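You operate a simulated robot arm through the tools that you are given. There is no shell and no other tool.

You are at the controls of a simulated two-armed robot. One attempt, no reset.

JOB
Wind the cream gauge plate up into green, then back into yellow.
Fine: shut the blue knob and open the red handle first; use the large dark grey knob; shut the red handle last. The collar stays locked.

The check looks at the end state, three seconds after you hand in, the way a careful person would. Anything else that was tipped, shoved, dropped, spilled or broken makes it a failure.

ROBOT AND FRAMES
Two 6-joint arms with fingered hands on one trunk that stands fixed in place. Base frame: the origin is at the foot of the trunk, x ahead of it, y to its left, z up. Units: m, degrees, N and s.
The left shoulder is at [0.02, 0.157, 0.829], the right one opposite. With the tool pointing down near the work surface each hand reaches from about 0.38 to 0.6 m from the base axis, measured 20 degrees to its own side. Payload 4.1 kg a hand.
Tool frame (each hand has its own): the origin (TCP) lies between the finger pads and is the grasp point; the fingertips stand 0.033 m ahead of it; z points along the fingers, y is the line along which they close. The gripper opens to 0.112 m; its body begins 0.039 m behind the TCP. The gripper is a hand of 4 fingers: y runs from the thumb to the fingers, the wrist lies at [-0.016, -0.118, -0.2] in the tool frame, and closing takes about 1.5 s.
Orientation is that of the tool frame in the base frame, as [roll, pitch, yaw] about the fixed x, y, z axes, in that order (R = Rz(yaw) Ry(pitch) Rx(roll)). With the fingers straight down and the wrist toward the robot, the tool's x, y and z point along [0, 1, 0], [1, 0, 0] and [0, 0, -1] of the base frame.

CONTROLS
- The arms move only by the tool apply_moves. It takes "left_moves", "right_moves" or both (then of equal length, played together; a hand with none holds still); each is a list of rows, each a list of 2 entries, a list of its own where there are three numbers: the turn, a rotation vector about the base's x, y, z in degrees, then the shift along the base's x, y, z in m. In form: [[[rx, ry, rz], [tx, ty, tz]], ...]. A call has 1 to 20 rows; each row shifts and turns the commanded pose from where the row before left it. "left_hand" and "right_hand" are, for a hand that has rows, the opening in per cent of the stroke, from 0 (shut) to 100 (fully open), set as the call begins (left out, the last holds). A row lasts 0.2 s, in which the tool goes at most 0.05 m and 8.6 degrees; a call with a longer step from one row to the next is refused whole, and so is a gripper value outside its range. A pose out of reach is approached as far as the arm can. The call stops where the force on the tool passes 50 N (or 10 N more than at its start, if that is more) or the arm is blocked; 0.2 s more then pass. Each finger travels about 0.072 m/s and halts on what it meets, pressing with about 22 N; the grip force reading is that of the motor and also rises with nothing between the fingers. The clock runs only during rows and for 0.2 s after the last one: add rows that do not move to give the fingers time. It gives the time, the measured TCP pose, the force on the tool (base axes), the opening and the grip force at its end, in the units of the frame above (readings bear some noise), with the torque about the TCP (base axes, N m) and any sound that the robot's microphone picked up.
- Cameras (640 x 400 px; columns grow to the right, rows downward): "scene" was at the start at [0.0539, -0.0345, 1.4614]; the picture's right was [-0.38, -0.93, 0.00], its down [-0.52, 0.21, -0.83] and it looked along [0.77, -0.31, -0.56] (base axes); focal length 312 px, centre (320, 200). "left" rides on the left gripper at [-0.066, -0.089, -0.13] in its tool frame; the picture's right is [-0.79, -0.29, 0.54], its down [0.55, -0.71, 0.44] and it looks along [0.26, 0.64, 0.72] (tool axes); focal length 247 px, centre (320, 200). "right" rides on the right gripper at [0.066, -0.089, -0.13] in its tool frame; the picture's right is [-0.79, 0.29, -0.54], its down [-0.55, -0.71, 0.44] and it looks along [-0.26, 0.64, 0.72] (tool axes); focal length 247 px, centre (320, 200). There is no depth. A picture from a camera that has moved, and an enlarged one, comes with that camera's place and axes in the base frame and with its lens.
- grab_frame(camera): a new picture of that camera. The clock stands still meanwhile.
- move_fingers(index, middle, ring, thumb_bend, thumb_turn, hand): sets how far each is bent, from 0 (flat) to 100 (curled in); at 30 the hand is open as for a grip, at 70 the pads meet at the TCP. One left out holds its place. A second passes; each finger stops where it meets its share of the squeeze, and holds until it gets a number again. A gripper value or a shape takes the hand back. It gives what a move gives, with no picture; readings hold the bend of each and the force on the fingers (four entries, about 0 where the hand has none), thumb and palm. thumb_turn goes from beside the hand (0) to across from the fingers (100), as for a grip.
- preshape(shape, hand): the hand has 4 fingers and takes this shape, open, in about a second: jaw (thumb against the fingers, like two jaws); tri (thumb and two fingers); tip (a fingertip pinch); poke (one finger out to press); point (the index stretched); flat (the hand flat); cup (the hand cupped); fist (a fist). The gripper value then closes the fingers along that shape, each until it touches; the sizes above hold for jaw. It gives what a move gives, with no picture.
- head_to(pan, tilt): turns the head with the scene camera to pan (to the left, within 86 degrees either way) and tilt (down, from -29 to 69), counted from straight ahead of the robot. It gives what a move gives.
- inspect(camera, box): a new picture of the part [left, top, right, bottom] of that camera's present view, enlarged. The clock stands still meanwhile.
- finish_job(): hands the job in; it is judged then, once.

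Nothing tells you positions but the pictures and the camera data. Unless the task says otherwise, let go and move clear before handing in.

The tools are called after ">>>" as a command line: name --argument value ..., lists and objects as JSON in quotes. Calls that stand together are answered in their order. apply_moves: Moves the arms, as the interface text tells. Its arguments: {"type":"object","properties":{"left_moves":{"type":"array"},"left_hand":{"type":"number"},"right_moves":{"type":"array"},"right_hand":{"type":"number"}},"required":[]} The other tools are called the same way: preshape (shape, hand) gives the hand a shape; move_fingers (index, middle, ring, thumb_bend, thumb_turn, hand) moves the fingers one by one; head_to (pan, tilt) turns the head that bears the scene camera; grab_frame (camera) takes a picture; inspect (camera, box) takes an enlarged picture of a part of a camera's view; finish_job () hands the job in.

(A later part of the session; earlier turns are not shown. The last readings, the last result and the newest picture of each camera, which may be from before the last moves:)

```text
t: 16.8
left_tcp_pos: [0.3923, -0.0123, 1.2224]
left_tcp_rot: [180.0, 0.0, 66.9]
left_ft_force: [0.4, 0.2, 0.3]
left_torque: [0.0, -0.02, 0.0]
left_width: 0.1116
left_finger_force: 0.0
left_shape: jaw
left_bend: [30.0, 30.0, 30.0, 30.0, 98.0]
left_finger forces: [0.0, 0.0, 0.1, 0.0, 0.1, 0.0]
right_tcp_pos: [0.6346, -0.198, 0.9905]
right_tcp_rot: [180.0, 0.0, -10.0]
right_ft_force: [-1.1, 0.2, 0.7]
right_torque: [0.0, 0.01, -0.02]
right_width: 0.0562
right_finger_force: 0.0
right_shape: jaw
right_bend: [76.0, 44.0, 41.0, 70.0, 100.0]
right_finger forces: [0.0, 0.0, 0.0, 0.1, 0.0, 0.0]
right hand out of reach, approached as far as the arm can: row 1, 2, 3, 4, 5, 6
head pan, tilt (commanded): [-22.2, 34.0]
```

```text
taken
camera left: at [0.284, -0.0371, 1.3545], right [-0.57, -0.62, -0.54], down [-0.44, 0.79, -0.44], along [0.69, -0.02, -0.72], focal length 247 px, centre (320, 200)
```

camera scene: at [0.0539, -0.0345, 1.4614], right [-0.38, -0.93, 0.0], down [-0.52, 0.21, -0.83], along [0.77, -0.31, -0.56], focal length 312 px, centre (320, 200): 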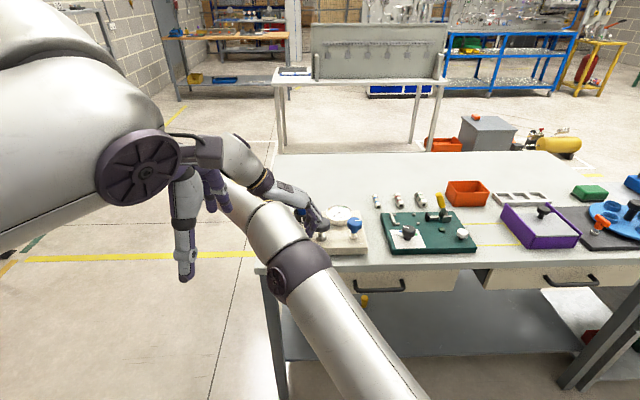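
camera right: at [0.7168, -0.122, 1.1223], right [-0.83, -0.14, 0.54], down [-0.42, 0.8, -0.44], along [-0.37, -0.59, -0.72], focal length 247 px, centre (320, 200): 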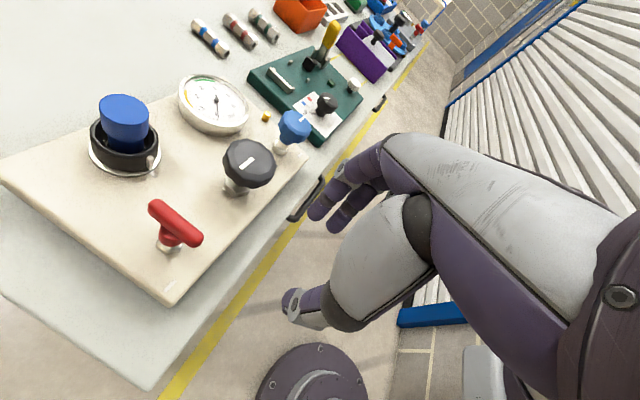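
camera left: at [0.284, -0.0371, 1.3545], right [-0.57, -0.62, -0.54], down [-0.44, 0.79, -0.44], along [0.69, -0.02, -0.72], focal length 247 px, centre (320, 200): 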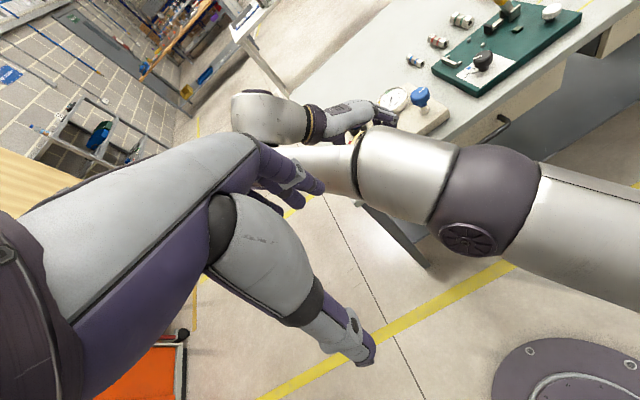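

That yaw is out of reach there, so the hand stopped short. I'll back off, turn the wrist back toward the robot (yaw 70), and come over the red handle again.

>>> apply_moves --right_moves '[[[0, 0, 8], [-0.03, 0, 0]], [[0, 0, 8], [-0.03, 0, 0]], [[0, 0, 8], [-0.03, 0, 0]], [[0, 0, 8], [-0.01, 0, 0]], [[0, 0, 8], [0, 0, 0]], [[0, 0, 8], [0, 0, 0]], [[0, 0, 8], [0, 0, 0]], [[0, 0, 8], [0, 0, 0]], [[0, 0, 8], [0, 0, 0]], [[0, 0, 8], [0, 0, 0]], [[0, 0, 0], [0.025, 0, -0.01]], [[0, 0, 0], [0.025, 0, -0.01]], [[0, 0, 0], [0.025, 0, -0.01]], [[0, 0, 0], [0.025, 0, -0.01]], [[0, 0, 0], [0, 0, 0]]]' --right_hand 50

>>> grab_frame --camera "right"

>>> grab_frame --camera "scene"

```text
t: 20.0
left_tcp_pos: [0.3923, -0.0124, 1.2235]
left_tcp_rot: [-180.0, 0.0, 66.9]
left_ft_force: [-0.5, -0.1, 0.3]
left_torque: [0.02, 0.0, 0.02]
left_width: 0.1117
left_finger_force: 0.0
left_shape: jaw
left_bend: [30.0, 30.0, 30.0, 30.0, 98.0]
left_finger forces: [0.0, 0.0, 0.0, 0.1, 0.0, 0.0]
right_tcp_pos: [0.6365, -0.1999, 0.9518]
right_tcp_rot: [-179.9, 0.0, 70.1]
right_ft_force: [-0.2, -0.7, 0.2]
right_torque: [0.0, -0.01, -0.04]
right_width: 0.0563
right_finger_force: 0.0
right_shape: jaw
right_bend: [76.0, 44.0, 41.0, 70.0, 100.0]
right_finger forces: [0.0, 0.1, 0.1, 0.0, 0.1, 0.0]
head pan, tilt (commanded): [-22.2, 34.0]
```

```text
taken
camera right: at [0.577, -0.1069, 1.0836], right [0.0, -0.84, 0.54], down [-0.86, -0.28, -0.44], along [0.52, -0.46, -0.72], focal length 247 px, centre (320, 200)
```

right: 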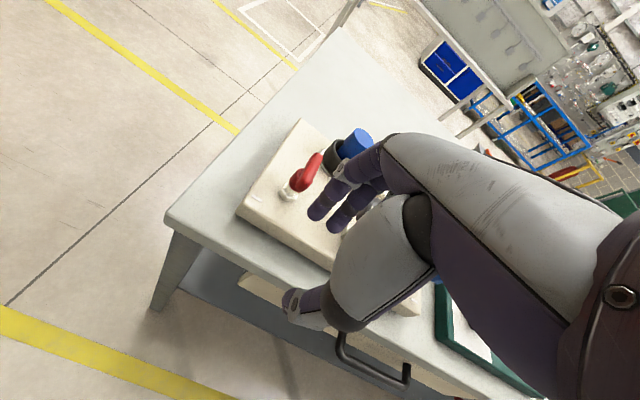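

```text
taken
camera scene: at [0.0538, -0.0345, 1.4614], right [-0.38, -0.93, 0.0], down [-0.52, 0.21, -0.83], along [0.77, -0.31, -0.56], focal length 312 px, centre (320, 200)
```

scene: 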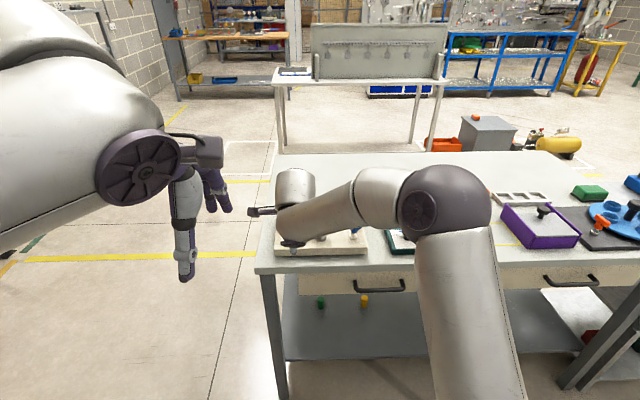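

The commanded pose had followed the reached one, so I'm at (0.637,-0.200,0.952). I'll lift and then move over the red handle at yaw 70.

>>> apply_moves --right_moves '[[[0, 0, 0], [0, 0, 0.025]], [[0, 0, 0], [0, 0, 0.025]], [[0, 0, 0], [0.0308, -0.0027, 0]], [[0, 0, 0], [0.0308, -0.0027, 0]], [[0, 0, 0], [0.0308, -0.0027, 0]], [[0, 0, 0], [0, 0, 0]], [[0, 0, 0], [0, 0, 0]]]' --right_hand 50

>>> grab_frame --camera "right"

>>> inspect --camera "left" --box '[300, 60, 460, 180]'

>>> inspect --camera "scene" --box '[240, 150, 400, 260]'

```text
t: 21.6
left_tcp_pos: [0.3927, -0.0128, 1.2241]
left_tcp_rot: [179.9, 0.0, 66.9]
left_ft_force: [0.0, 0.7, 0.6]
left_torque: [0.0, -0.01, -0.01]
left_width: 0.112
left_finger_force: 0.1
left_shape: jaw
left_bend: [30.0, 30.0, 30.0, 30.0, 98.0]
left_finger forces: [0.1, 0.0, 0.1, 0.0, 0.0, 0.0]
right_tcp_pos: [0.7301, -0.2069, 1.0016]
right_tcp_rot: [179.9, 0.0, 70.1]
right_ft_force: [-0.3, -0.5, 0.6]
right_torque: [0.0, 0.02, -0.01]
right_width: 0.0562
right_finger_force: 0.1
right_shape: jaw
right_bend: [76.0, 44.0, 41.0, 70.0, 100.0]
right_finger forces: [0.1, 0.1, 0.0, 0.0, 0.1, 0.0]
head pan, tilt (commanded): [-22.2, 34.0]
```

```text
taken
camera right: at [0.6704, -0.1138, 1.1336], right [0.0, -0.84, 0.54], down [-0.86, -0.28, -0.44], along [0.52, -0.46, -0.72], focal length 247 px, centre (320, 200)
```

right: 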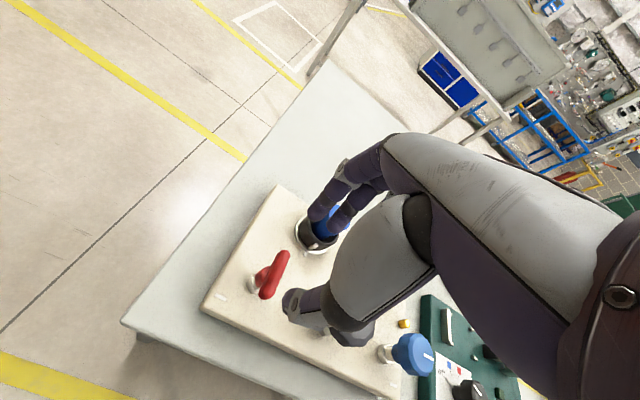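

```text
3.33 times, centred on (380, 120) of left
camera zoom: at [0.284, -0.0371, 1.3545], right [-0.57, -0.62, -0.54], down [-0.44, 0.79, -0.44], along [0.69, -0.02, -0.72], focal length 823 px, centre (120, 467)
```

zoom: 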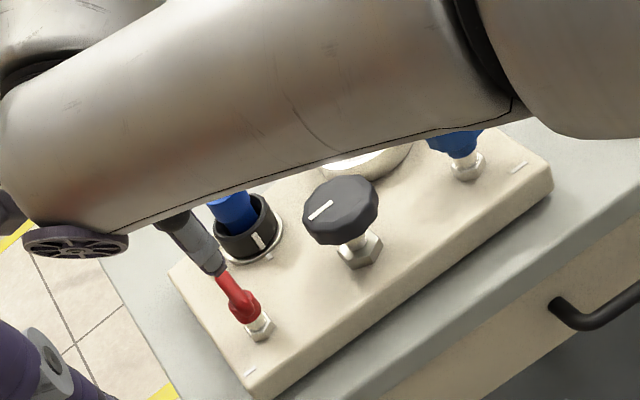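

```text
3.64 times, centred on (320, 205) of scene
camera zoom: at [0.0539, -0.0345, 1.4614], right [-0.38, -0.93, 0.0], down [-0.52, 0.21, -0.83], along [0.77, -0.31, -0.56], focal length 1135 px, centre (320, 182)
```

zoom: 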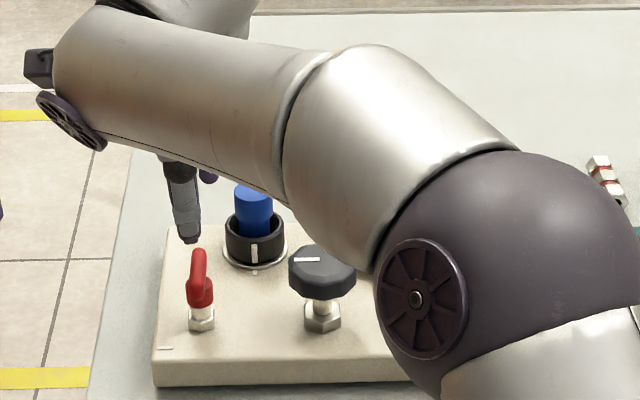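

>>> inspect --camera "right" --box '[200, 200, 360, 340]'

```text
2.86 times, centred on (280, 270) of right
camera zoom: at [0.6704, -0.1138, 1.1336], right [0.0, -0.84, 0.54], down [-0.86, -0.28, -0.44], along [0.52, -0.46, -0.72], focal length 706 px, centre (434, 0)
```

zoom: 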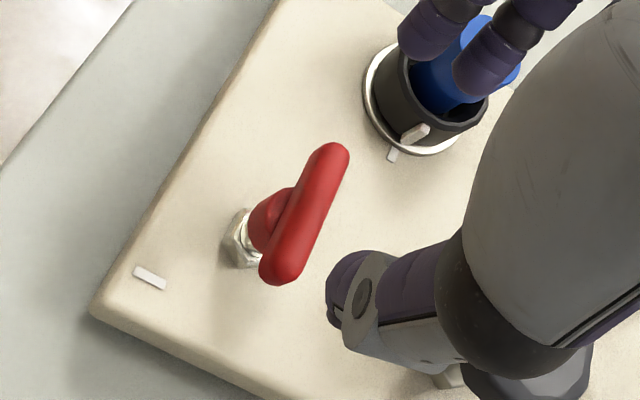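

The bar centre is at (0.730,-0.206), pointing -20.5°. I'll turn the hand to yaw ~25 while lowering just above the bar, then check.

>>> apply_moves --right_moves '[[[0, 0, 0], [0, 0.0005, -0.02]], [[0, 0, -7.5], [0, 0, -0.005]], [[0, 0, -7.5], [0, 0, -0.004]], [[0, 0, -7.5], [0, 0, -0.004]], [[0, 0, -7.5], [0, 0, -0.004]], [[0, 0, -7.5], [0, 0, -0.004]], [[0, 0, -7.5], [0, 0, -0.003]], [[0, 0, 0], [0, 0, 0]], [[0, 0, 0], [0, 0, 0]]]' --right_hand 52

>>> grab_frame --camera "right"

>>> inspect --camera "left" --box '[300, 60, 460, 180]'

>>> inspect --camera "scene" --box '[240, 150, 400, 260]'

```text
t: 23.6
left_tcp_pos: [0.3934, -0.0117, 1.2247]
left_tcp_rot: [-180.0, 0.0, 66.9]
left_ft_force: [-0.1, -0.4, -0.4]
left_torque: [0.02, -0.01, 0.02]
left_width: 0.1118
left_finger_force: 0.1
left_shape: jaw
left_bend: [30.0, 30.0, 30.0, 30.0, 98.0]
left_finger forces: [0.0, 0.0, 0.0, 0.0, 0.1, 0.1]
right_tcp_pos: [0.7207, -0.2061, 0.9559]
right_tcp_rot: [180.0, 0.0, 25.0]
right_ft_force: [0.5, 0.4, 0.2]
right_torque: [0.02, 0.0, 0.05]
right_width: 0.0579
right_finger_force: 0.0
right_shape: jaw
right_bend: [76.0, 43.0, 40.0, 69.0, 100.0]
right_finger forces: [0.0, 0.0, 0.0, 0.0, 0.0, 0.0]
right hand out of reach, approached as far as the arm can: row 7
head pan, tilt (commanded): [-22.2, 34.0]
```

```text
taken
camera right: at [0.7448, -0.0974, 1.0866], right [-0.6, -0.59, 0.54], down [-0.8, 0.41, -0.44], along [0.04, -0.69, -0.72], focal length 247 px, centre (320, 200)
```

right: 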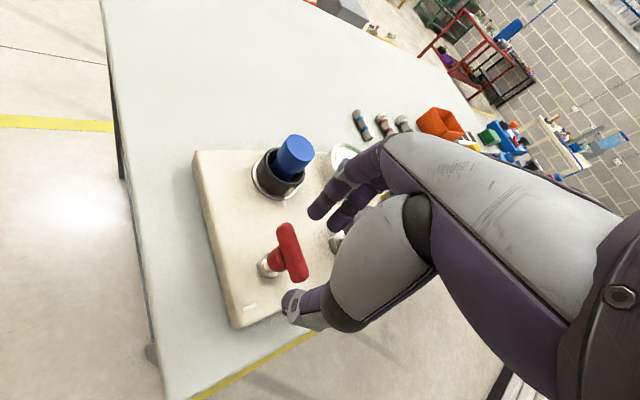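

```text
3.33 times, centred on (380, 120) of left
camera zoom: at [0.2841, -0.0371, 1.3545], right [-0.57, -0.62, -0.54], down [-0.44, 0.79, -0.44], along [0.69, -0.02, -0.72], focal length 823 px, centre (120, 467)
```

zoom: 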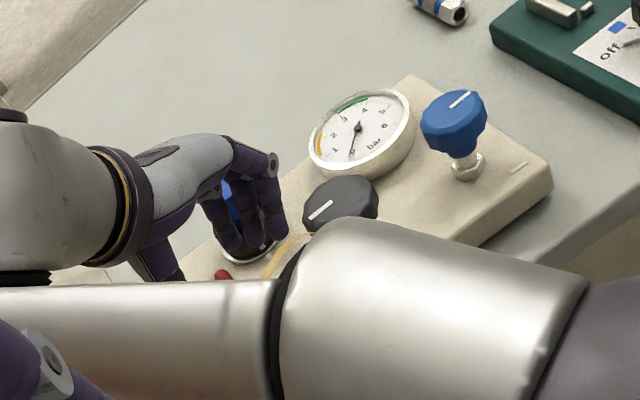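

```text
3.64 times, centred on (320, 205) of scene
camera zoom: at [0.0539, -0.0345, 1.4614], right [-0.38, -0.93, 0.0], down [-0.52, 0.21, -0.83], along [0.77, -0.31, -0.56], focal length 1135 px, centre (320, 182)
```

zoom: 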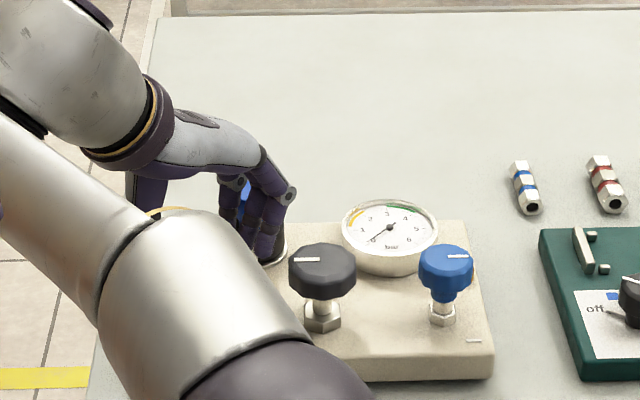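

The right forearm is getting close to the left hand, so I'll move the left arm up and away. At the same time I raise the right hand slightly and tilt its fingers forward by 30°, which gains reach for gripping squarely across the bar.

>>> apply_moves --right_moves '[[[0, 0, 0], [-0.01, 0, 0.015]], [[0, 0, 0], [-0.01, 0, 0.015]], [[3.17, -6.8, 0], [0, 0, 0]], [[3.17, -6.8, 0], [0, 0, 0]], [[3.17, -6.8, 0], [0, 0, 0]], [[3.17, -6.8, 0], [0, 0, 0]], [[0, 0, 0], [0, 0, 0]]]' --left_moves '[[[0, 0, 0], [-0.01, 0.02, 0.02]], [[0, 0, 0], [-0.01, 0.025, 0.02]], [[0, 0, 0], [-0.01, 0.025, 0.02]], [[0, 0, 0], [-0.01, 0.025, 0.01]], [[0, 0, 0], [0, 0.025, 0]], [[0, 0, 0], [0, 0, 0]], [[0, 0, 0], [0, 0, 0]]]' --right_hand 52

>>> grab_frame --camera "right"

>>> grab_frame --camera "left"

>>> grab_frame --camera "scene"

```text
t: 25.2
left_tcp_pos: [0.3507, 0.1083, 1.2942]
left_tcp_rot: [180.0, 0.0, 66.9]
left_ft_force: [0.0, -0.1, -0.3]
left_torque: [0.01, -0.03, 0.0]
left_width: 0.1115
left_finger_force: 0.1
left_shape: jaw
left_bend: [30.0, 30.0, 30.0, 30.0, 98.0]
left_finger forces: [0.0, 0.0, 0.0, 0.0, 0.1, 0.0]
right_tcp_pos: [0.7024, -0.2063, 0.9848]
right_tcp_rot: [180.0, -30.1, 25.1]
right_ft_force: [0.0, 0.2, 0.0]
right_torque: [0.01, -0.01, -0.01]
right_width: 0.0579
right_finger_force: 0.2
right_shape: jaw
right_bend: [76.0, 43.0, 40.0, 69.0, 100.0]
right_finger forces: [0.1, 0.1, 0.0, 0.1, 0.1, 0.0]
head pan, tilt (commanded): [-22.2, 34.0]
```

```text
taken
camera right: at [0.6577, -0.1287, 1.1317], right [-0.74, -0.66, 0.07], down [-0.54, 0.53, -0.65], along [0.4, -0.52, -0.75], focal length 247 px, centre (320, 200)
```

right: 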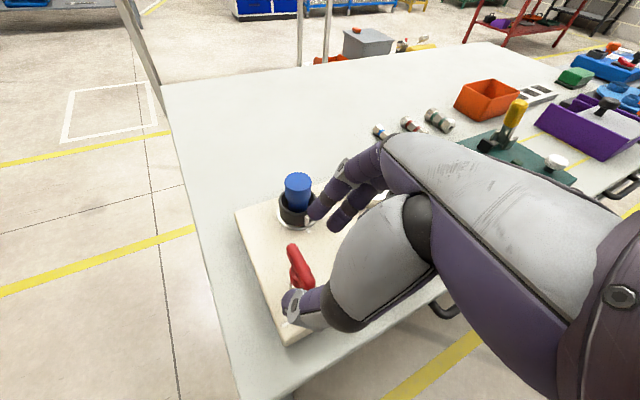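

```text
taken
camera left: at [0.2434, 0.0833, 1.4255], right [-0.57, -0.62, -0.54], down [-0.44, 0.79, -0.44], along [0.69, -0.02, -0.72], focal length 247 px, centre (320, 200)
```

left: 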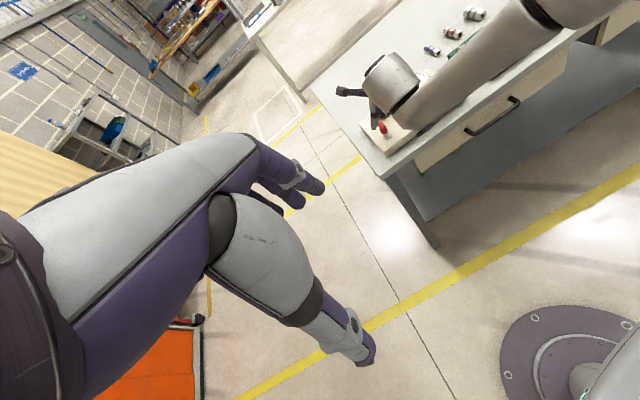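

```text
taken
camera scene: at [0.054, -0.0345, 1.4614], right [-0.38, -0.93, 0.0], down [-0.52, 0.21, -0.83], along [0.77, -0.31, -0.56], focal length 312 px, centre (320, 200)
```

scene: 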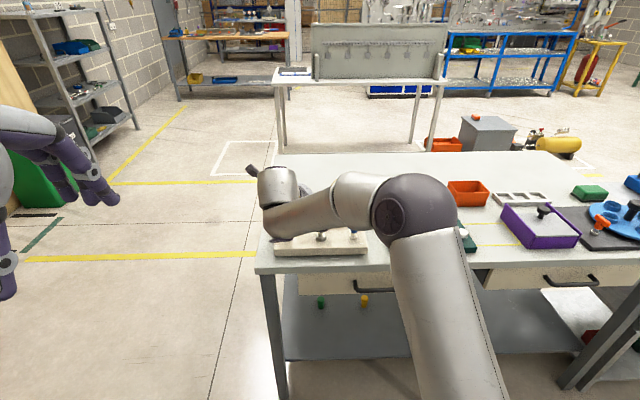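

Tilt worked and clears the left arm. Now I rotate about vertical to yaw -20 and shift over the red bar.

>>> apply_moves --right_moves '[[[0, 0, -7.5], [0, 0, 0]], [[0, 0, -7.5], [0, 0, 0]], [[0, 0, -7.5], [0.005, 0, 0]], [[0, 0, -7.5], [0.005, 0, 0]], [[0, 0, -7.5], [0.008, 0, 0]], [[0, 0, -7.5], [0.009, 0, 0]], [[0, 0, 0], [0, 0, 0]], [[0, 0, 0], [0, 0, 0]]]' --right_hand 52

>>> grab_frame --camera "right"

>>> inspect --camera "left" --box '[300, 40, 460, 180]'

>>> inspect --camera "scene" --box '[220, 130, 400, 270]'

```text
t: 27.0
left_tcp_pos: [0.3519, 0.1066, 1.295]
left_tcp_rot: [-180.0, 0.0, 66.9]
left_ft_force: [0.2, -1.2, -0.8]
left_torque: [-0.01, -0.01, 0.01]
left_width: 0.1115
left_finger_force: 0.2
left_shape: jaw
left_bend: [30.0, 30.0, 30.0, 30.0, 98.0]
left_finger forces: [0.1, 0.0, 0.0, 0.0, 0.0, 0.0]
right_tcp_pos: [0.7169, -0.2091, 0.9813]
right_tcp_rot: [180.0, -30.0, -20.0]
right_ft_force: [0.1, 0.9, 0.0]
right_torque: [0.01, 0.0, 0.01]
right_width: 0.0581
right_finger_force: 0.1
right_shape: jaw
right_bend: [76.0, 43.0, 40.0, 69.0, 100.0]
right_finger forces: [0.0, 0.0, 0.0, 0.0, 0.0, 0.0]
right hand out of reach, approached as far as the arm can: row 6
head pan, tilt (commanded): [-22.2, 34.0]
```

```text
taken
camera right: at [0.7418, -0.1218, 1.128], right [-1.0, 0.06, 0.07], down [0.0, 0.76, -0.65], along [-0.09, -0.65, -0.75], focal length 247 px, centre (320, 200)
```

right: 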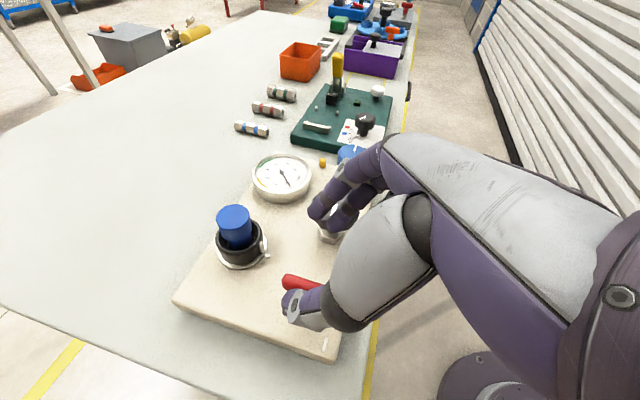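

```text
2.86 times, centred on (380, 110) of left
camera zoom: at [0.2434, 0.0831, 1.4255], right [-0.57, -0.62, -0.54], down [-0.44, 0.79, -0.44], along [0.69, -0.02, -0.72], focal length 706 px, centre (149, 457)
```

zoom: 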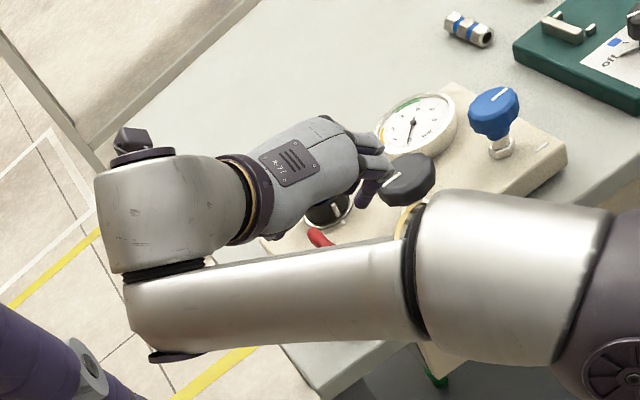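

```text
2.86 times, centred on (310, 200) of scene
camera zoom: at [0.0539, -0.0345, 1.4614], right [-0.38, -0.93, 0.0], down [-0.52, 0.21, -0.83], along [0.77, -0.31, -0.56], focal length 892 px, centre (349, 200)
```

zoom: 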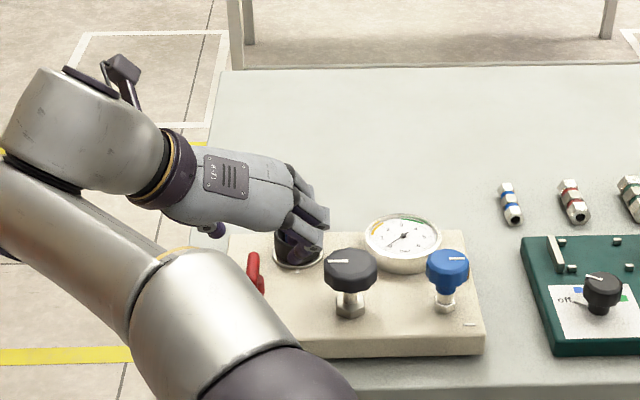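

Yaw -20 with tilt is nearly reachable here and lowering adds reach. I lower in steps while creeping toward the bar's axis.

>>> apply_moves --right_moves '[[[0, 0, 0], [0, 0.001, -0.015]], [[0, 0, 0], [0.004, 0.001, -0.012]], [[0, 0, 0], [0.004, 0.001, -0.008]], [[0, 0, 0], [0, 0, 0]], [[0, 0, 0], [0, 0, 0]]]' --right_hand 52

>>> grab_frame --camera "right"

>>> inspect --camera "right" --box '[230, 180, 390, 340]'

>>> inspect --camera "scene" --box '[220, 130, 400, 270]'

```text
t: 28.2
left_tcp_pos: [0.3519, 0.1073, 1.2953]
left_tcp_rot: [-180.0, 0.0, 66.9]
left_ft_force: [0.0, -0.8, -0.5]
left_torque: [0.0, 0.0, -0.01]
left_width: 0.1115
left_finger_force: 0.0
left_shape: jaw
left_bend: [30.0, 30.0, 30.0, 30.0, 98.0]
left_finger forces: [0.0, 0.0, 0.0, 0.0, 0.1, 0.0]
right_tcp_pos: [0.7246, -0.2063, 0.9482]
right_tcp_rot: [180.0, -30.1, -20.0]
right_ft_force: [-0.6, -0.4, 0.0]
right_torque: [-0.04, -0.02, -0.02]
right_width: 0.058
right_finger_force: 0.0
right_shape: jaw
right_bend: [76.0, 43.0, 40.0, 69.0, 100.0]
right_finger forces: [0.0, 0.0, 0.0, 0.0, 0.0, 0.1]
head pan, tilt (commanded): [-22.2, 34.0]
```

```text
taken
camera right: at [0.7492, -0.1185, 1.0939], right [-1.0, 0.06, 0.07], down [0.0, 0.76, -0.65], along [-0.09, -0.65, -0.75], focal length 247 px, centre (320, 200)
```

right: 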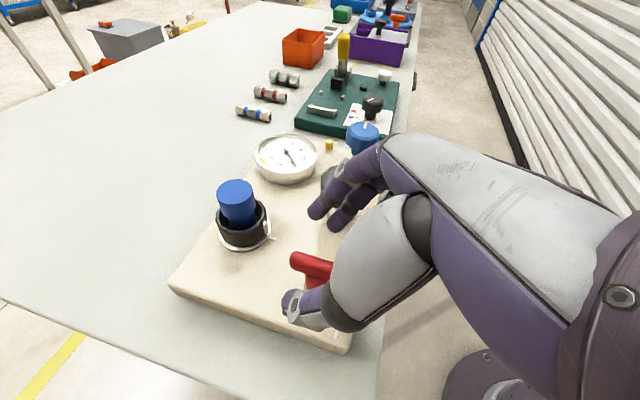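

```text
2.50 times, centred on (310, 260) of right
camera zoom: at [0.7492, -0.1185, 1.0939], right [-1.0, 0.06, 0.07], down [0.0, 0.76, -0.65], along [-0.09, -0.65, -0.75], focal length 617 px, centre (345, 50)
```

zoom: 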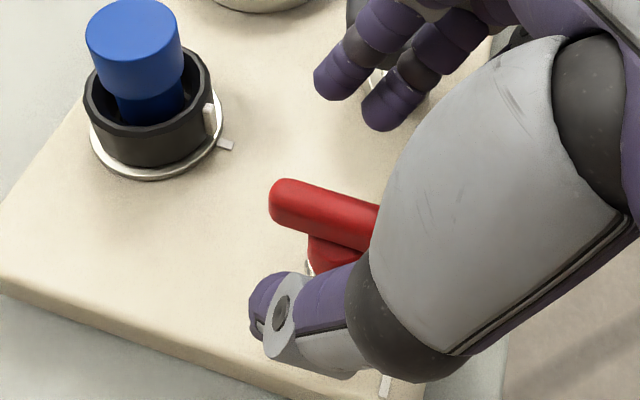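

```text
2.86 times, centred on (310, 200) of scene
camera zoom: at [0.0539, -0.0345, 1.4614], right [-0.38, -0.93, 0.0], down [-0.52, 0.21, -0.83], along [0.77, -0.31, -0.56], focal length 892 px, centre (349, 200)
```

zoom: 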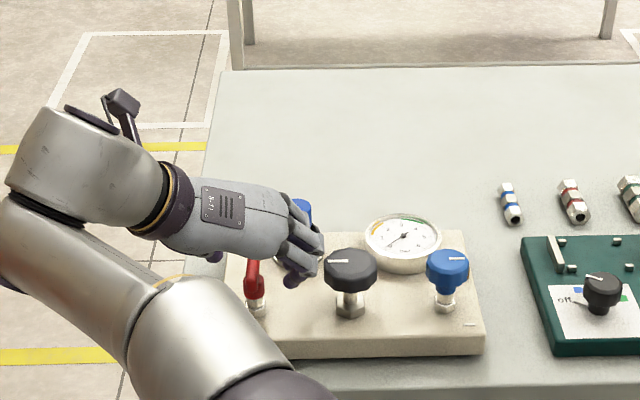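

>>> apply_moves --right_moves '[[[0, 0, 0], [0.002, 0, -0.013]], [[0, 0, 0], [0.002, 0, -0.012]], [[0, 0, 0], [0, 0, 0]], [[0, 0, 0], [0, 0, 0]]]' --right_hand 52

>>> inspect --camera "right" --box '[230, 180, 390, 340]'

>>> inspect --camera "scene" --box '[250, 170, 370, 260]'

>>> inspect --camera "left" --box '[300, 40, 460, 180]'

```text
t: 29.2
left_tcp_pos: [0.352, 0.1071, 1.2949]
left_tcp_rot: [180.0, 0.0, 66.9]
left_ft_force: [0.0, 0.5, 0.0]
left_torque: [0.01, 0.0, -0.03]
left_width: 0.1118
left_finger_force: 0.0
left_shape: jaw
left_bend: [30.0, 30.0, 30.0, 30.0, 98.0]
left_finger forces: [0.0, 0.0, 0.1, 0.1, 0.0, 0.0]
right_tcp_pos: [0.7299, -0.2062, 0.9221]
right_tcp_rot: [-180.0, -30.1, -20.0]
right_ft_force: [0.2, 0.4, 0.2]
right_torque: [0.01, 0.02, -0.04]
right_width: 0.0578
right_finger_force: 0.0
right_shape: jaw
right_bend: [76.0, 43.0, 40.0, 69.0, 100.0]
right_finger forces: [0.0, 0.0, 0.1, 0.0, 0.0, 0.0]
head pan, tilt (commanded): [-22.2, 34.0]
```

```text
2.50 times, centred on (310, 260) of right
camera zoom: at [0.7538, -0.1183, 1.0684], right [-1.0, 0.06, 0.07], down [0.0, 0.76, -0.65], along [-0.09, -0.65, -0.75], focal length 617 px, centre (345, 50)
```

zoom: 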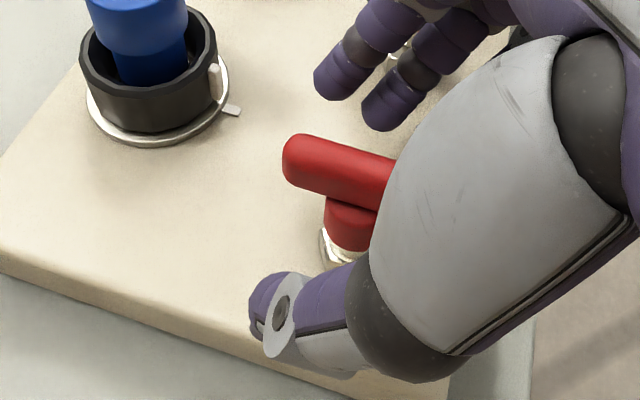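

```text
4.44 times, centred on (310, 215) of scene
camera zoom: at [0.0539, -0.0345, 1.4614], right [-0.38, -0.93, 0.0], down [-0.52, 0.21, -0.83], along [0.77, -0.31, -0.56], focal length 1387 px, centre (364, 133)
```

zoom: 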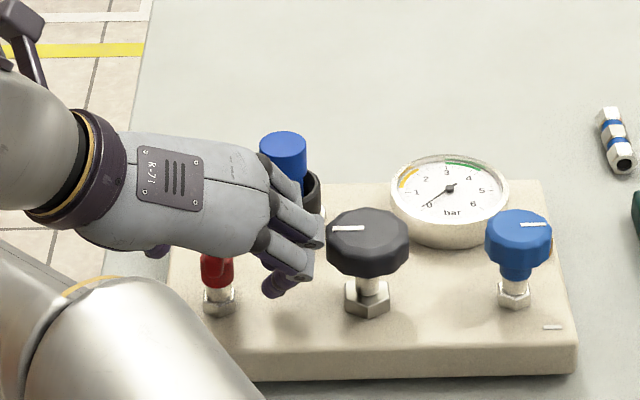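

```text
2.86 times, centred on (380, 110) of left
camera zoom: at [0.2434, 0.0831, 1.4255], right [-0.57, -0.62, -0.54], down [-0.44, 0.79, -0.44], along [0.69, -0.02, -0.72], focal length 706 px, centre (149, 457)
```

zoom: 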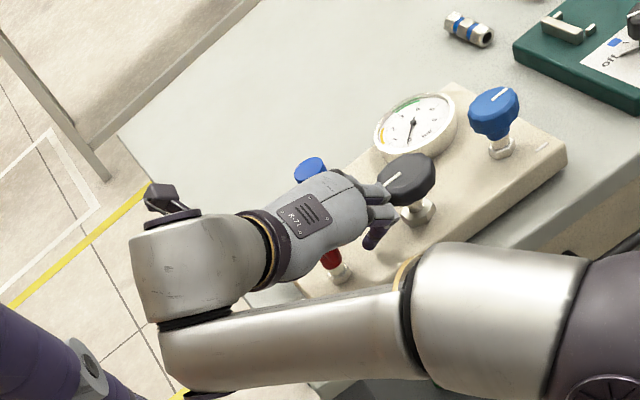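

The bar is between thumb and fingers. I close on it.

>>> apply_moves --right_moves '[[[0, 0, 0], [0, 0, 0]], [[0, 0, 0], [0, 0, 0]], [[0, 0, 0], [0, 0, 0]], [[0, 0, 0], [0, 0, 0]], [[0, 0, 0], [0, 0, 0]], [[0, 0, 0], [0, 0, 0]], [[0, 0, 0], [0, 0, 0]]]' --right_hand 0

>>> inspect --camera "right" --box '[230, 180, 390, 340]'

>>> inspect --camera "scene" --box '[250, 170, 370, 260]'

```text
t: 30.8
left_tcp_pos: [0.3512, 0.1081, 1.2939]
left_tcp_rot: [179.9, 0.0, 66.9]
left_ft_force: [0.9, 0.2, 0.7]
left_torque: [-0.02, 0.0, -0.01]
left_width: 0.1116
left_finger_force: 0.1
left_shape: jaw
left_bend: [30.0, 30.0, 30.0, 30.0, 98.0]
left_finger forces: [0.0, 0.0, 0.0, 0.0, 0.0, 0.1]
right_tcp_pos: [0.7298, -0.2046, 0.9229]
right_tcp_rot: [179.9, -29.9, -19.9]
right_ft_force: [2.3, 0.7, -2.4]
right_torque: [-0.02, -0.06, 0.0]
right_width: 0.0103
right_finger_force: 22.1
right_shape: jaw
right_bend: [72.0, 61.0, 69.0, 73.0, 100.0]
right_finger forces: [11.4, 6.1, 0.1, 0.0, 18.0, 0.0]
head pan, tilt (commanded): [-22.2, 34.0]
```

```text
2.50 times, centred on (310, 260) of right
camera zoom: at [0.7538, -0.1182, 1.0683], right [-1.0, 0.06, 0.07], down [0.0, 0.76, -0.65], along [-0.09, -0.65, -0.75], focal length 617 px, centre (345, 50)
```

zoom: 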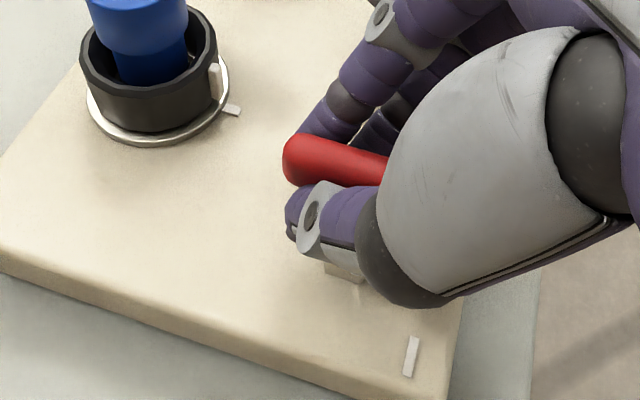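

```text
4.44 times, centred on (310, 215) of scene
camera zoom: at [0.0541, -0.0345, 1.4614], right [-0.38, -0.93, 0.0], down [-0.52, 0.21, -0.83], along [0.77, -0.31, -0.56], focal length 1387 px, centre (364, 133)
```

zoom: 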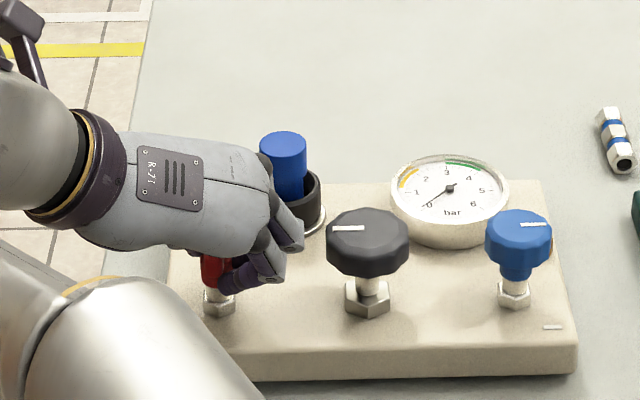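

Gripped square (index 11 N, middle 6 N, thumb 18 N). I try opening counter-clockwise, a small step first.

>>> apply_moves --right_moves '[[[0, 0, 5], [0, 0, 0]], [[0, 0, 5], [0, 0, 0]], [[0, 0, 5], [0, 0, 0]], [[0, 0, 0], [0, 0, 0]]]' --right_hand 0

>>> inspect --camera "right" --box '[230, 180, 390, 340]'

>>> inspect --camera "scene" --box '[250, 170, 370, 260]'

```text
t: 31.8
left_tcp_pos: [0.352, 0.1074, 1.2938]
left_tcp_rot: [-180.0, 0.1, 66.9]
left_ft_force: [-0.4, -1.2, 0.2]
left_torque: [0.01, -0.01, -0.01]
left_width: 0.1119
left_finger_force: 0.0
left_shape: jaw
left_bend: [30.0, 30.0, 30.0, 30.0, 98.0]
left_finger forces: [0.0, 0.0, 0.1, 0.0, 0.1, 0.0]
right_tcp_pos: [0.7289, -0.2049, 0.921]
right_tcp_rot: [179.9, -30.0, -4.9]
right_ft_force: [2.9, -3.0, 0.0]
right_torque: [-0.12, -0.03, -0.06]
right_width: 0.0104
right_finger_force: 22.0
right_shape: jaw
right_bend: [72.0, 61.0, 69.0, 73.0, 100.0]
right_finger forces: [13.4, 7.5, 0.0, 0.0, 18.3, 0.0]
head pan, tilt (commanded): [-22.2, 34.0]
```

```text
2.50 times, centred on (310, 260) of right
camera zoom: at [0.7299, -0.1154, 1.0681], right [-0.98, -0.2, 0.07], down [-0.2, 0.73, -0.65], along [0.08, -0.65, -0.75], focal length 617 px, centre (345, 50)
```

zoom: 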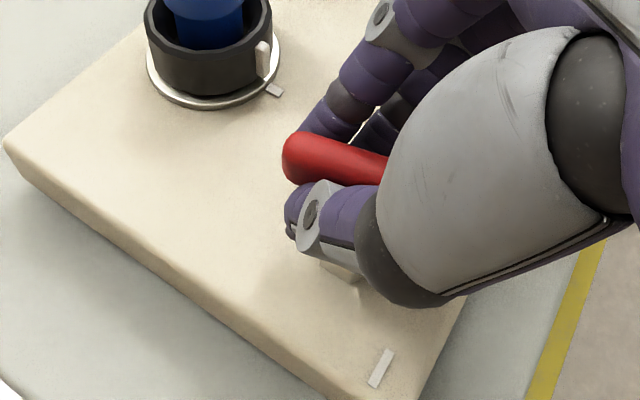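

```text
4.44 times, centred on (310, 215) of scene
camera zoom: at [0.054, -0.0346, 1.4614], right [-0.38, -0.93, 0.0], down [-0.52, 0.21, -0.83], along [0.77, -0.31, -0.56], focal length 1387 px, centre (364, 133)
```

zoom: 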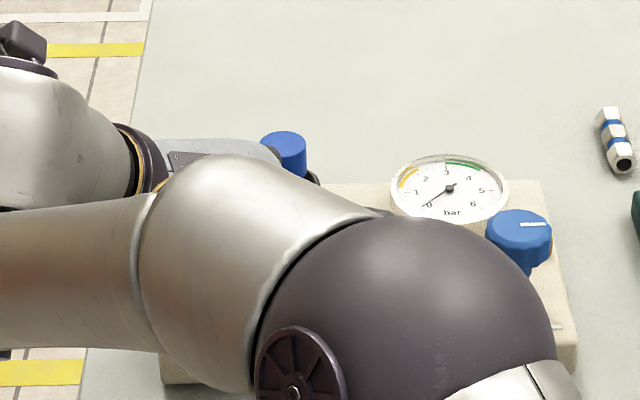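

The handle turns freely counter-clockwise. Continue another 40°.

>>> apply_moves --right_moves '[[[0, 0, 5], [0, 0, 0]], [[0, 0, 5], [0, 0, 0]], [[0, 0, 5], [0, 0, 0]], [[0, 0, 5], [0, 0, 0]], [[0, 0, 5], [0, 0, 0]], [[0, 0, 5], [0, 0, 0]], [[0, 0, 5], [0, 0, 0]], [[0, 0, 5], [0, 0, 0]], [[0, 0, 0], [0, 0, 0]]]' --right_hand 0

>>> inspect --camera "right" --box '[230, 180, 390, 340]'

>>> grab_frame --camera "right"

>>> inspect --camera "scene" --box '[250, 170, 370, 260]'

>>> inspect --camera "left" --box '[300, 40, 460, 180]'

```text
t: 33.8
left_tcp_pos: [0.3524, 0.107, 1.2961]
left_tcp_rot: [-180.0, 0.0, 66.9]
left_ft_force: [-1.1, -0.3, 0.8]
left_torque: [-0.01, 0.01, 0.0]
left_width: 0.1118
left_finger_force: 0.1
left_shape: jaw
left_bend: [30.0, 30.0, 30.0, 30.0, 98.0]
left_finger forces: [0.0, 0.0, 0.0, 0.1, 0.1, 0.0]
right_tcp_pos: [0.7288, -0.2068, 0.9204]
right_tcp_rot: [-180.0, -30.0, 35.1]
right_ft_force: [-4.6, -8.1, 2.6]
right_torque: [-0.26, 0.06, -0.05]
right_width: 0.0104
right_finger_force: 22.4
right_shape: jaw
right_bend: [72.0, 60.0, 70.0, 73.0, 100.0]
right_finger forces: [13.7, 7.3, 3.5, 0.1, 20.3, 0.0]
head pan, tilt (commanded): [-22.2, 34.0]
```

```text
2.50 times, centred on (310, 260) of right
camera zoom: at [0.6726, -0.1373, 1.068], right [-0.62, -0.78, 0.07], down [-0.62, 0.43, -0.65], along [0.48, -0.45, -0.75], focal length 617 px, centre (345, 50)
```

zoom: 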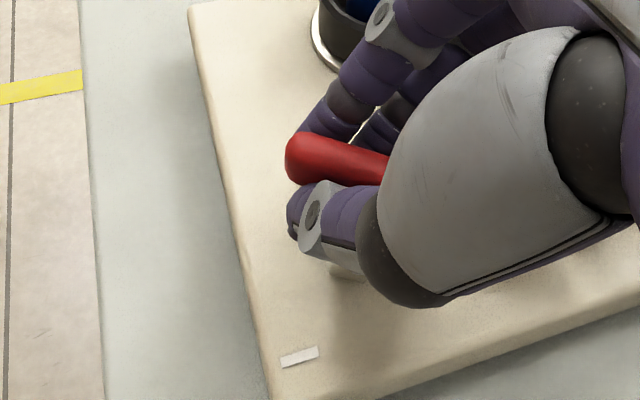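

```text
taken
camera right: at [0.6726, -0.1373, 1.068], right [-0.62, -0.78, 0.07], down [-0.62, 0.43, -0.65], along [0.48, -0.45, -0.75], focal length 247 px, centre (320, 200)
```

right: 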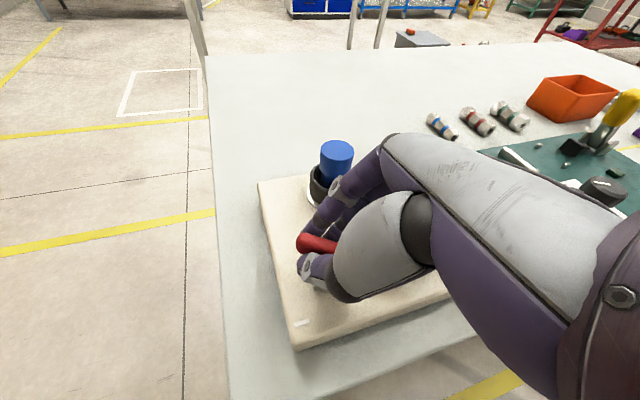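

```text
4.44 times, centred on (310, 215) of scene
camera zoom: at [0.0537, -0.0348, 1.4614], right [-0.38, -0.93, 0.0], down [-0.52, 0.21, -0.83], along [0.77, -0.31, -0.56], focal length 1387 px, centre (364, 133)
```

zoom: 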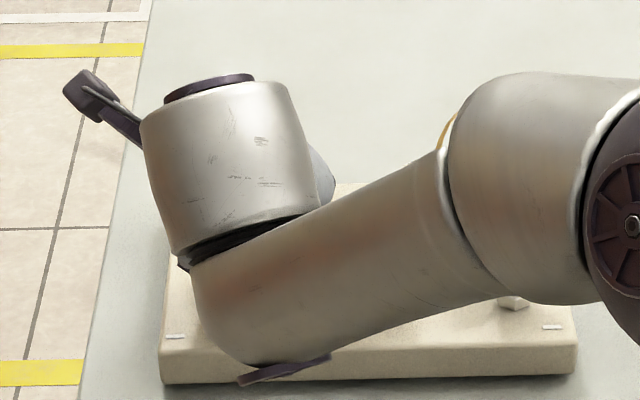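

```text
2.86 times, centred on (380, 110) of left
camera zoom: at [0.2432, 0.0828, 1.4256], right [-0.57, -0.62, -0.54], down [-0.44, 0.79, -0.44], along [0.69, -0.02, -0.72], focal length 706 px, centre (149, 457)
```

zoom: 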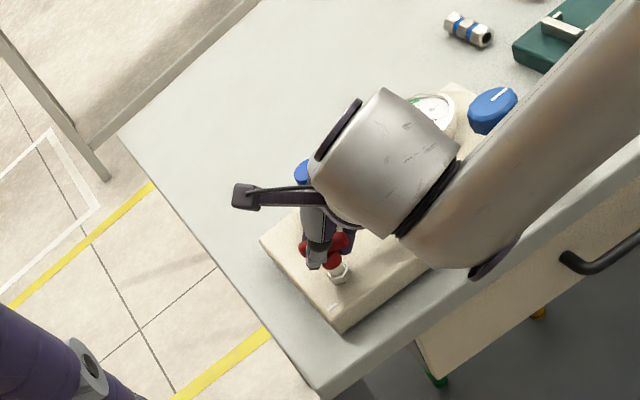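

The bar has turned 55° with the hand. Continue toward 90°, watching for the stop.

>>> apply_moves --right_moves '[[[0, 0, 5], [0, 0, 0]], [[0, 0, 5], [0, 0, 0]], [[0, 0, 5], [0, 0, 0]], [[0, 0, 5], [0, 0, 0]], [[0, 0, 5], [0, 0, 0]], [[0, 0, 5], [0, 0, 0]], [[0, 0, 0], [0, 0, 0]]]' --right_hand 0

>>> grab_frame --camera "right"

>>> inspect --camera "left" --box '[320, 60, 440, 160]'

```text
t: 35.4
left_tcp_pos: [0.3519, 0.1083, 1.2951]
left_tcp_rot: [-180.0, 0.0, 66.8]
left_ft_force: [0.2, 0.0, -0.3]
left_torque: [0.02, -0.01, -0.01]
left_width: 0.1116
left_finger_force: 0.2
left_shape: jaw
left_bend: [30.0, 30.0, 30.0, 30.0, 98.0]
left_finger forces: [0.1, 0.0, 0.0, 0.0, 0.0, 0.0]
right_tcp_pos: [0.729, -0.2068, 0.9217]
right_tcp_rot: [180.0, -30.0, 65.0]
right_ft_force: [-5.9, -15.5, 2.2]
right_torque: [-0.4, 0.15, -0.12]
right_width: 0.0105
right_finger_force: 22.2
right_shape: jaw
right_bend: [72.0, 60.0, 69.0, 73.0, 100.0]
right_finger forces: [12.6, 6.5, 7.1, 0.0, 21.9, 0.1]
head pan, tilt (commanded): [-22.2, 34.0]
```

```text
taken
camera right: at [0.6463, -0.1753, 1.0681], right [-0.14, -0.99, 0.07], down [-0.75, 0.06, -0.65], along [0.64, -0.15, -0.75], focal length 247 px, centre (320, 200)
```

right: 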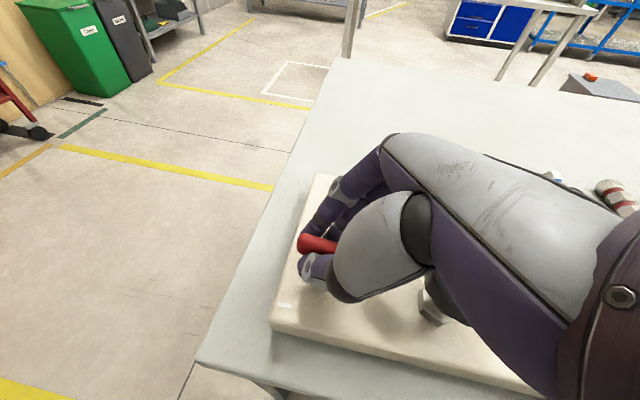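

```text
4.00 times, centred on (380, 110) of left
camera zoom: at [0.2432, 0.0825, 1.4256], right [-0.57, -0.62, -0.54], down [-0.44, 0.79, -0.44], along [0.69, -0.02, -0.72], focal length 988 px, centre (80, 560)
```

zoom: 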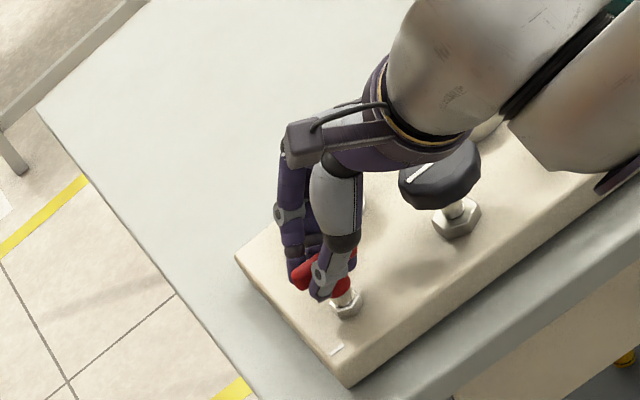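

85° turned so far, no stop yet; there's a mild pull along the bar, so I ease the hand a few mm with it while finishing the last degrees.

>>> apply_moves --right_moves '[[[0, 0, 3], [-0.0007, -0.002, 0]], [[0, 0, 3], [-0.0003, -0.001, 0]], [[0, 0, 0], [0, 0, 0]]]' --right_hand 0

>>> inspect --camera "right" --box '[230, 180, 490, 340]'

>>> inspect --camera "left" --box '[320, 60, 440, 160]'

```text
t: 36.2
left_tcp_pos: [0.3513, 0.108, 1.2945]
left_tcp_rot: [-180.0, 0.0, 66.9]
left_ft_force: [-0.1, -0.1, -0.7]
left_torque: [0.0, -0.02, -0.03]
left_width: 0.1117
left_finger_force: 0.1
left_shape: jaw
left_bend: [30.0, 30.0, 30.0, 30.0, 98.0]
left_finger forces: [0.1, 0.1, 0.0, 0.1, 0.0, 0.1]
right_tcp_pos: [0.7318, -0.2112, 0.9222]
right_tcp_rot: [179.6, -29.6, 69.0]
right_ft_force: [-5.9, 11.6, -6.9]
right_torque: [0.18, 0.14, 0.08]
right_width: 0.0096
right_finger_force: 21.7
right_shape: jaw
right_bend: [72.0, 63.0, 71.0, 72.0, 100.0]
right_finger forces: [9.0, 3.1, 0.0, 0.0, 22.8, 0.0]
right hand out of reach, approached as far as the arm can: row 2
head pan, tilt (commanded): [-22.2, 34.0]
```

```text
2.46 times, centred on (360, 260) of right
camera zoom: at [0.6468, -0.1831, 1.0681], right [-0.08, -0.99, 0.08], down [-0.76, 0.01, -0.66], along [0.65, -0.11, -0.75], focal length 608 px, centre (222, 52)
```

zoom: 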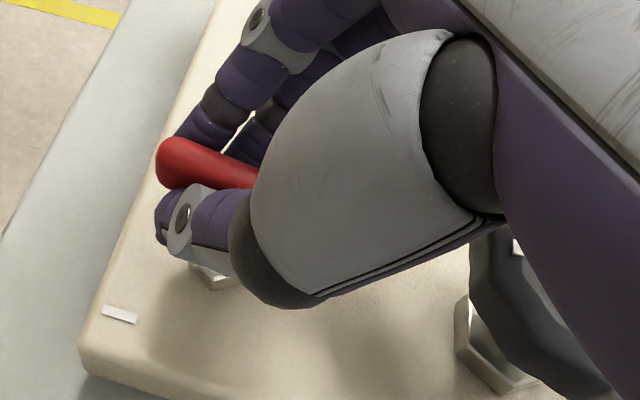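

```text
4.00 times, centred on (380, 110) of left
camera zoom: at [0.2433, 0.0837, 1.4255], right [-0.57, -0.62, -0.54], down [-0.44, 0.79, -0.44], along [0.69, -0.01, -0.72], focal length 988 px, centre (80, 560)
```

zoom: 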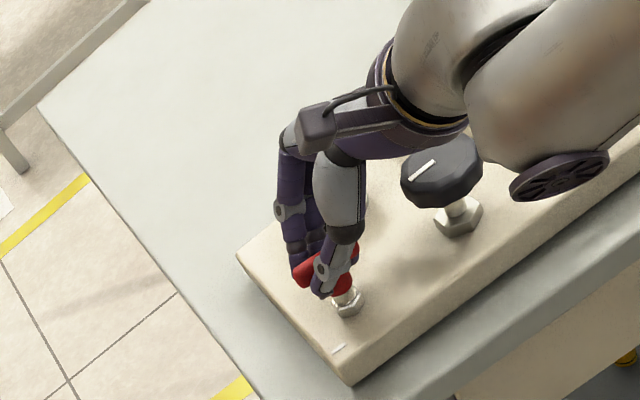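

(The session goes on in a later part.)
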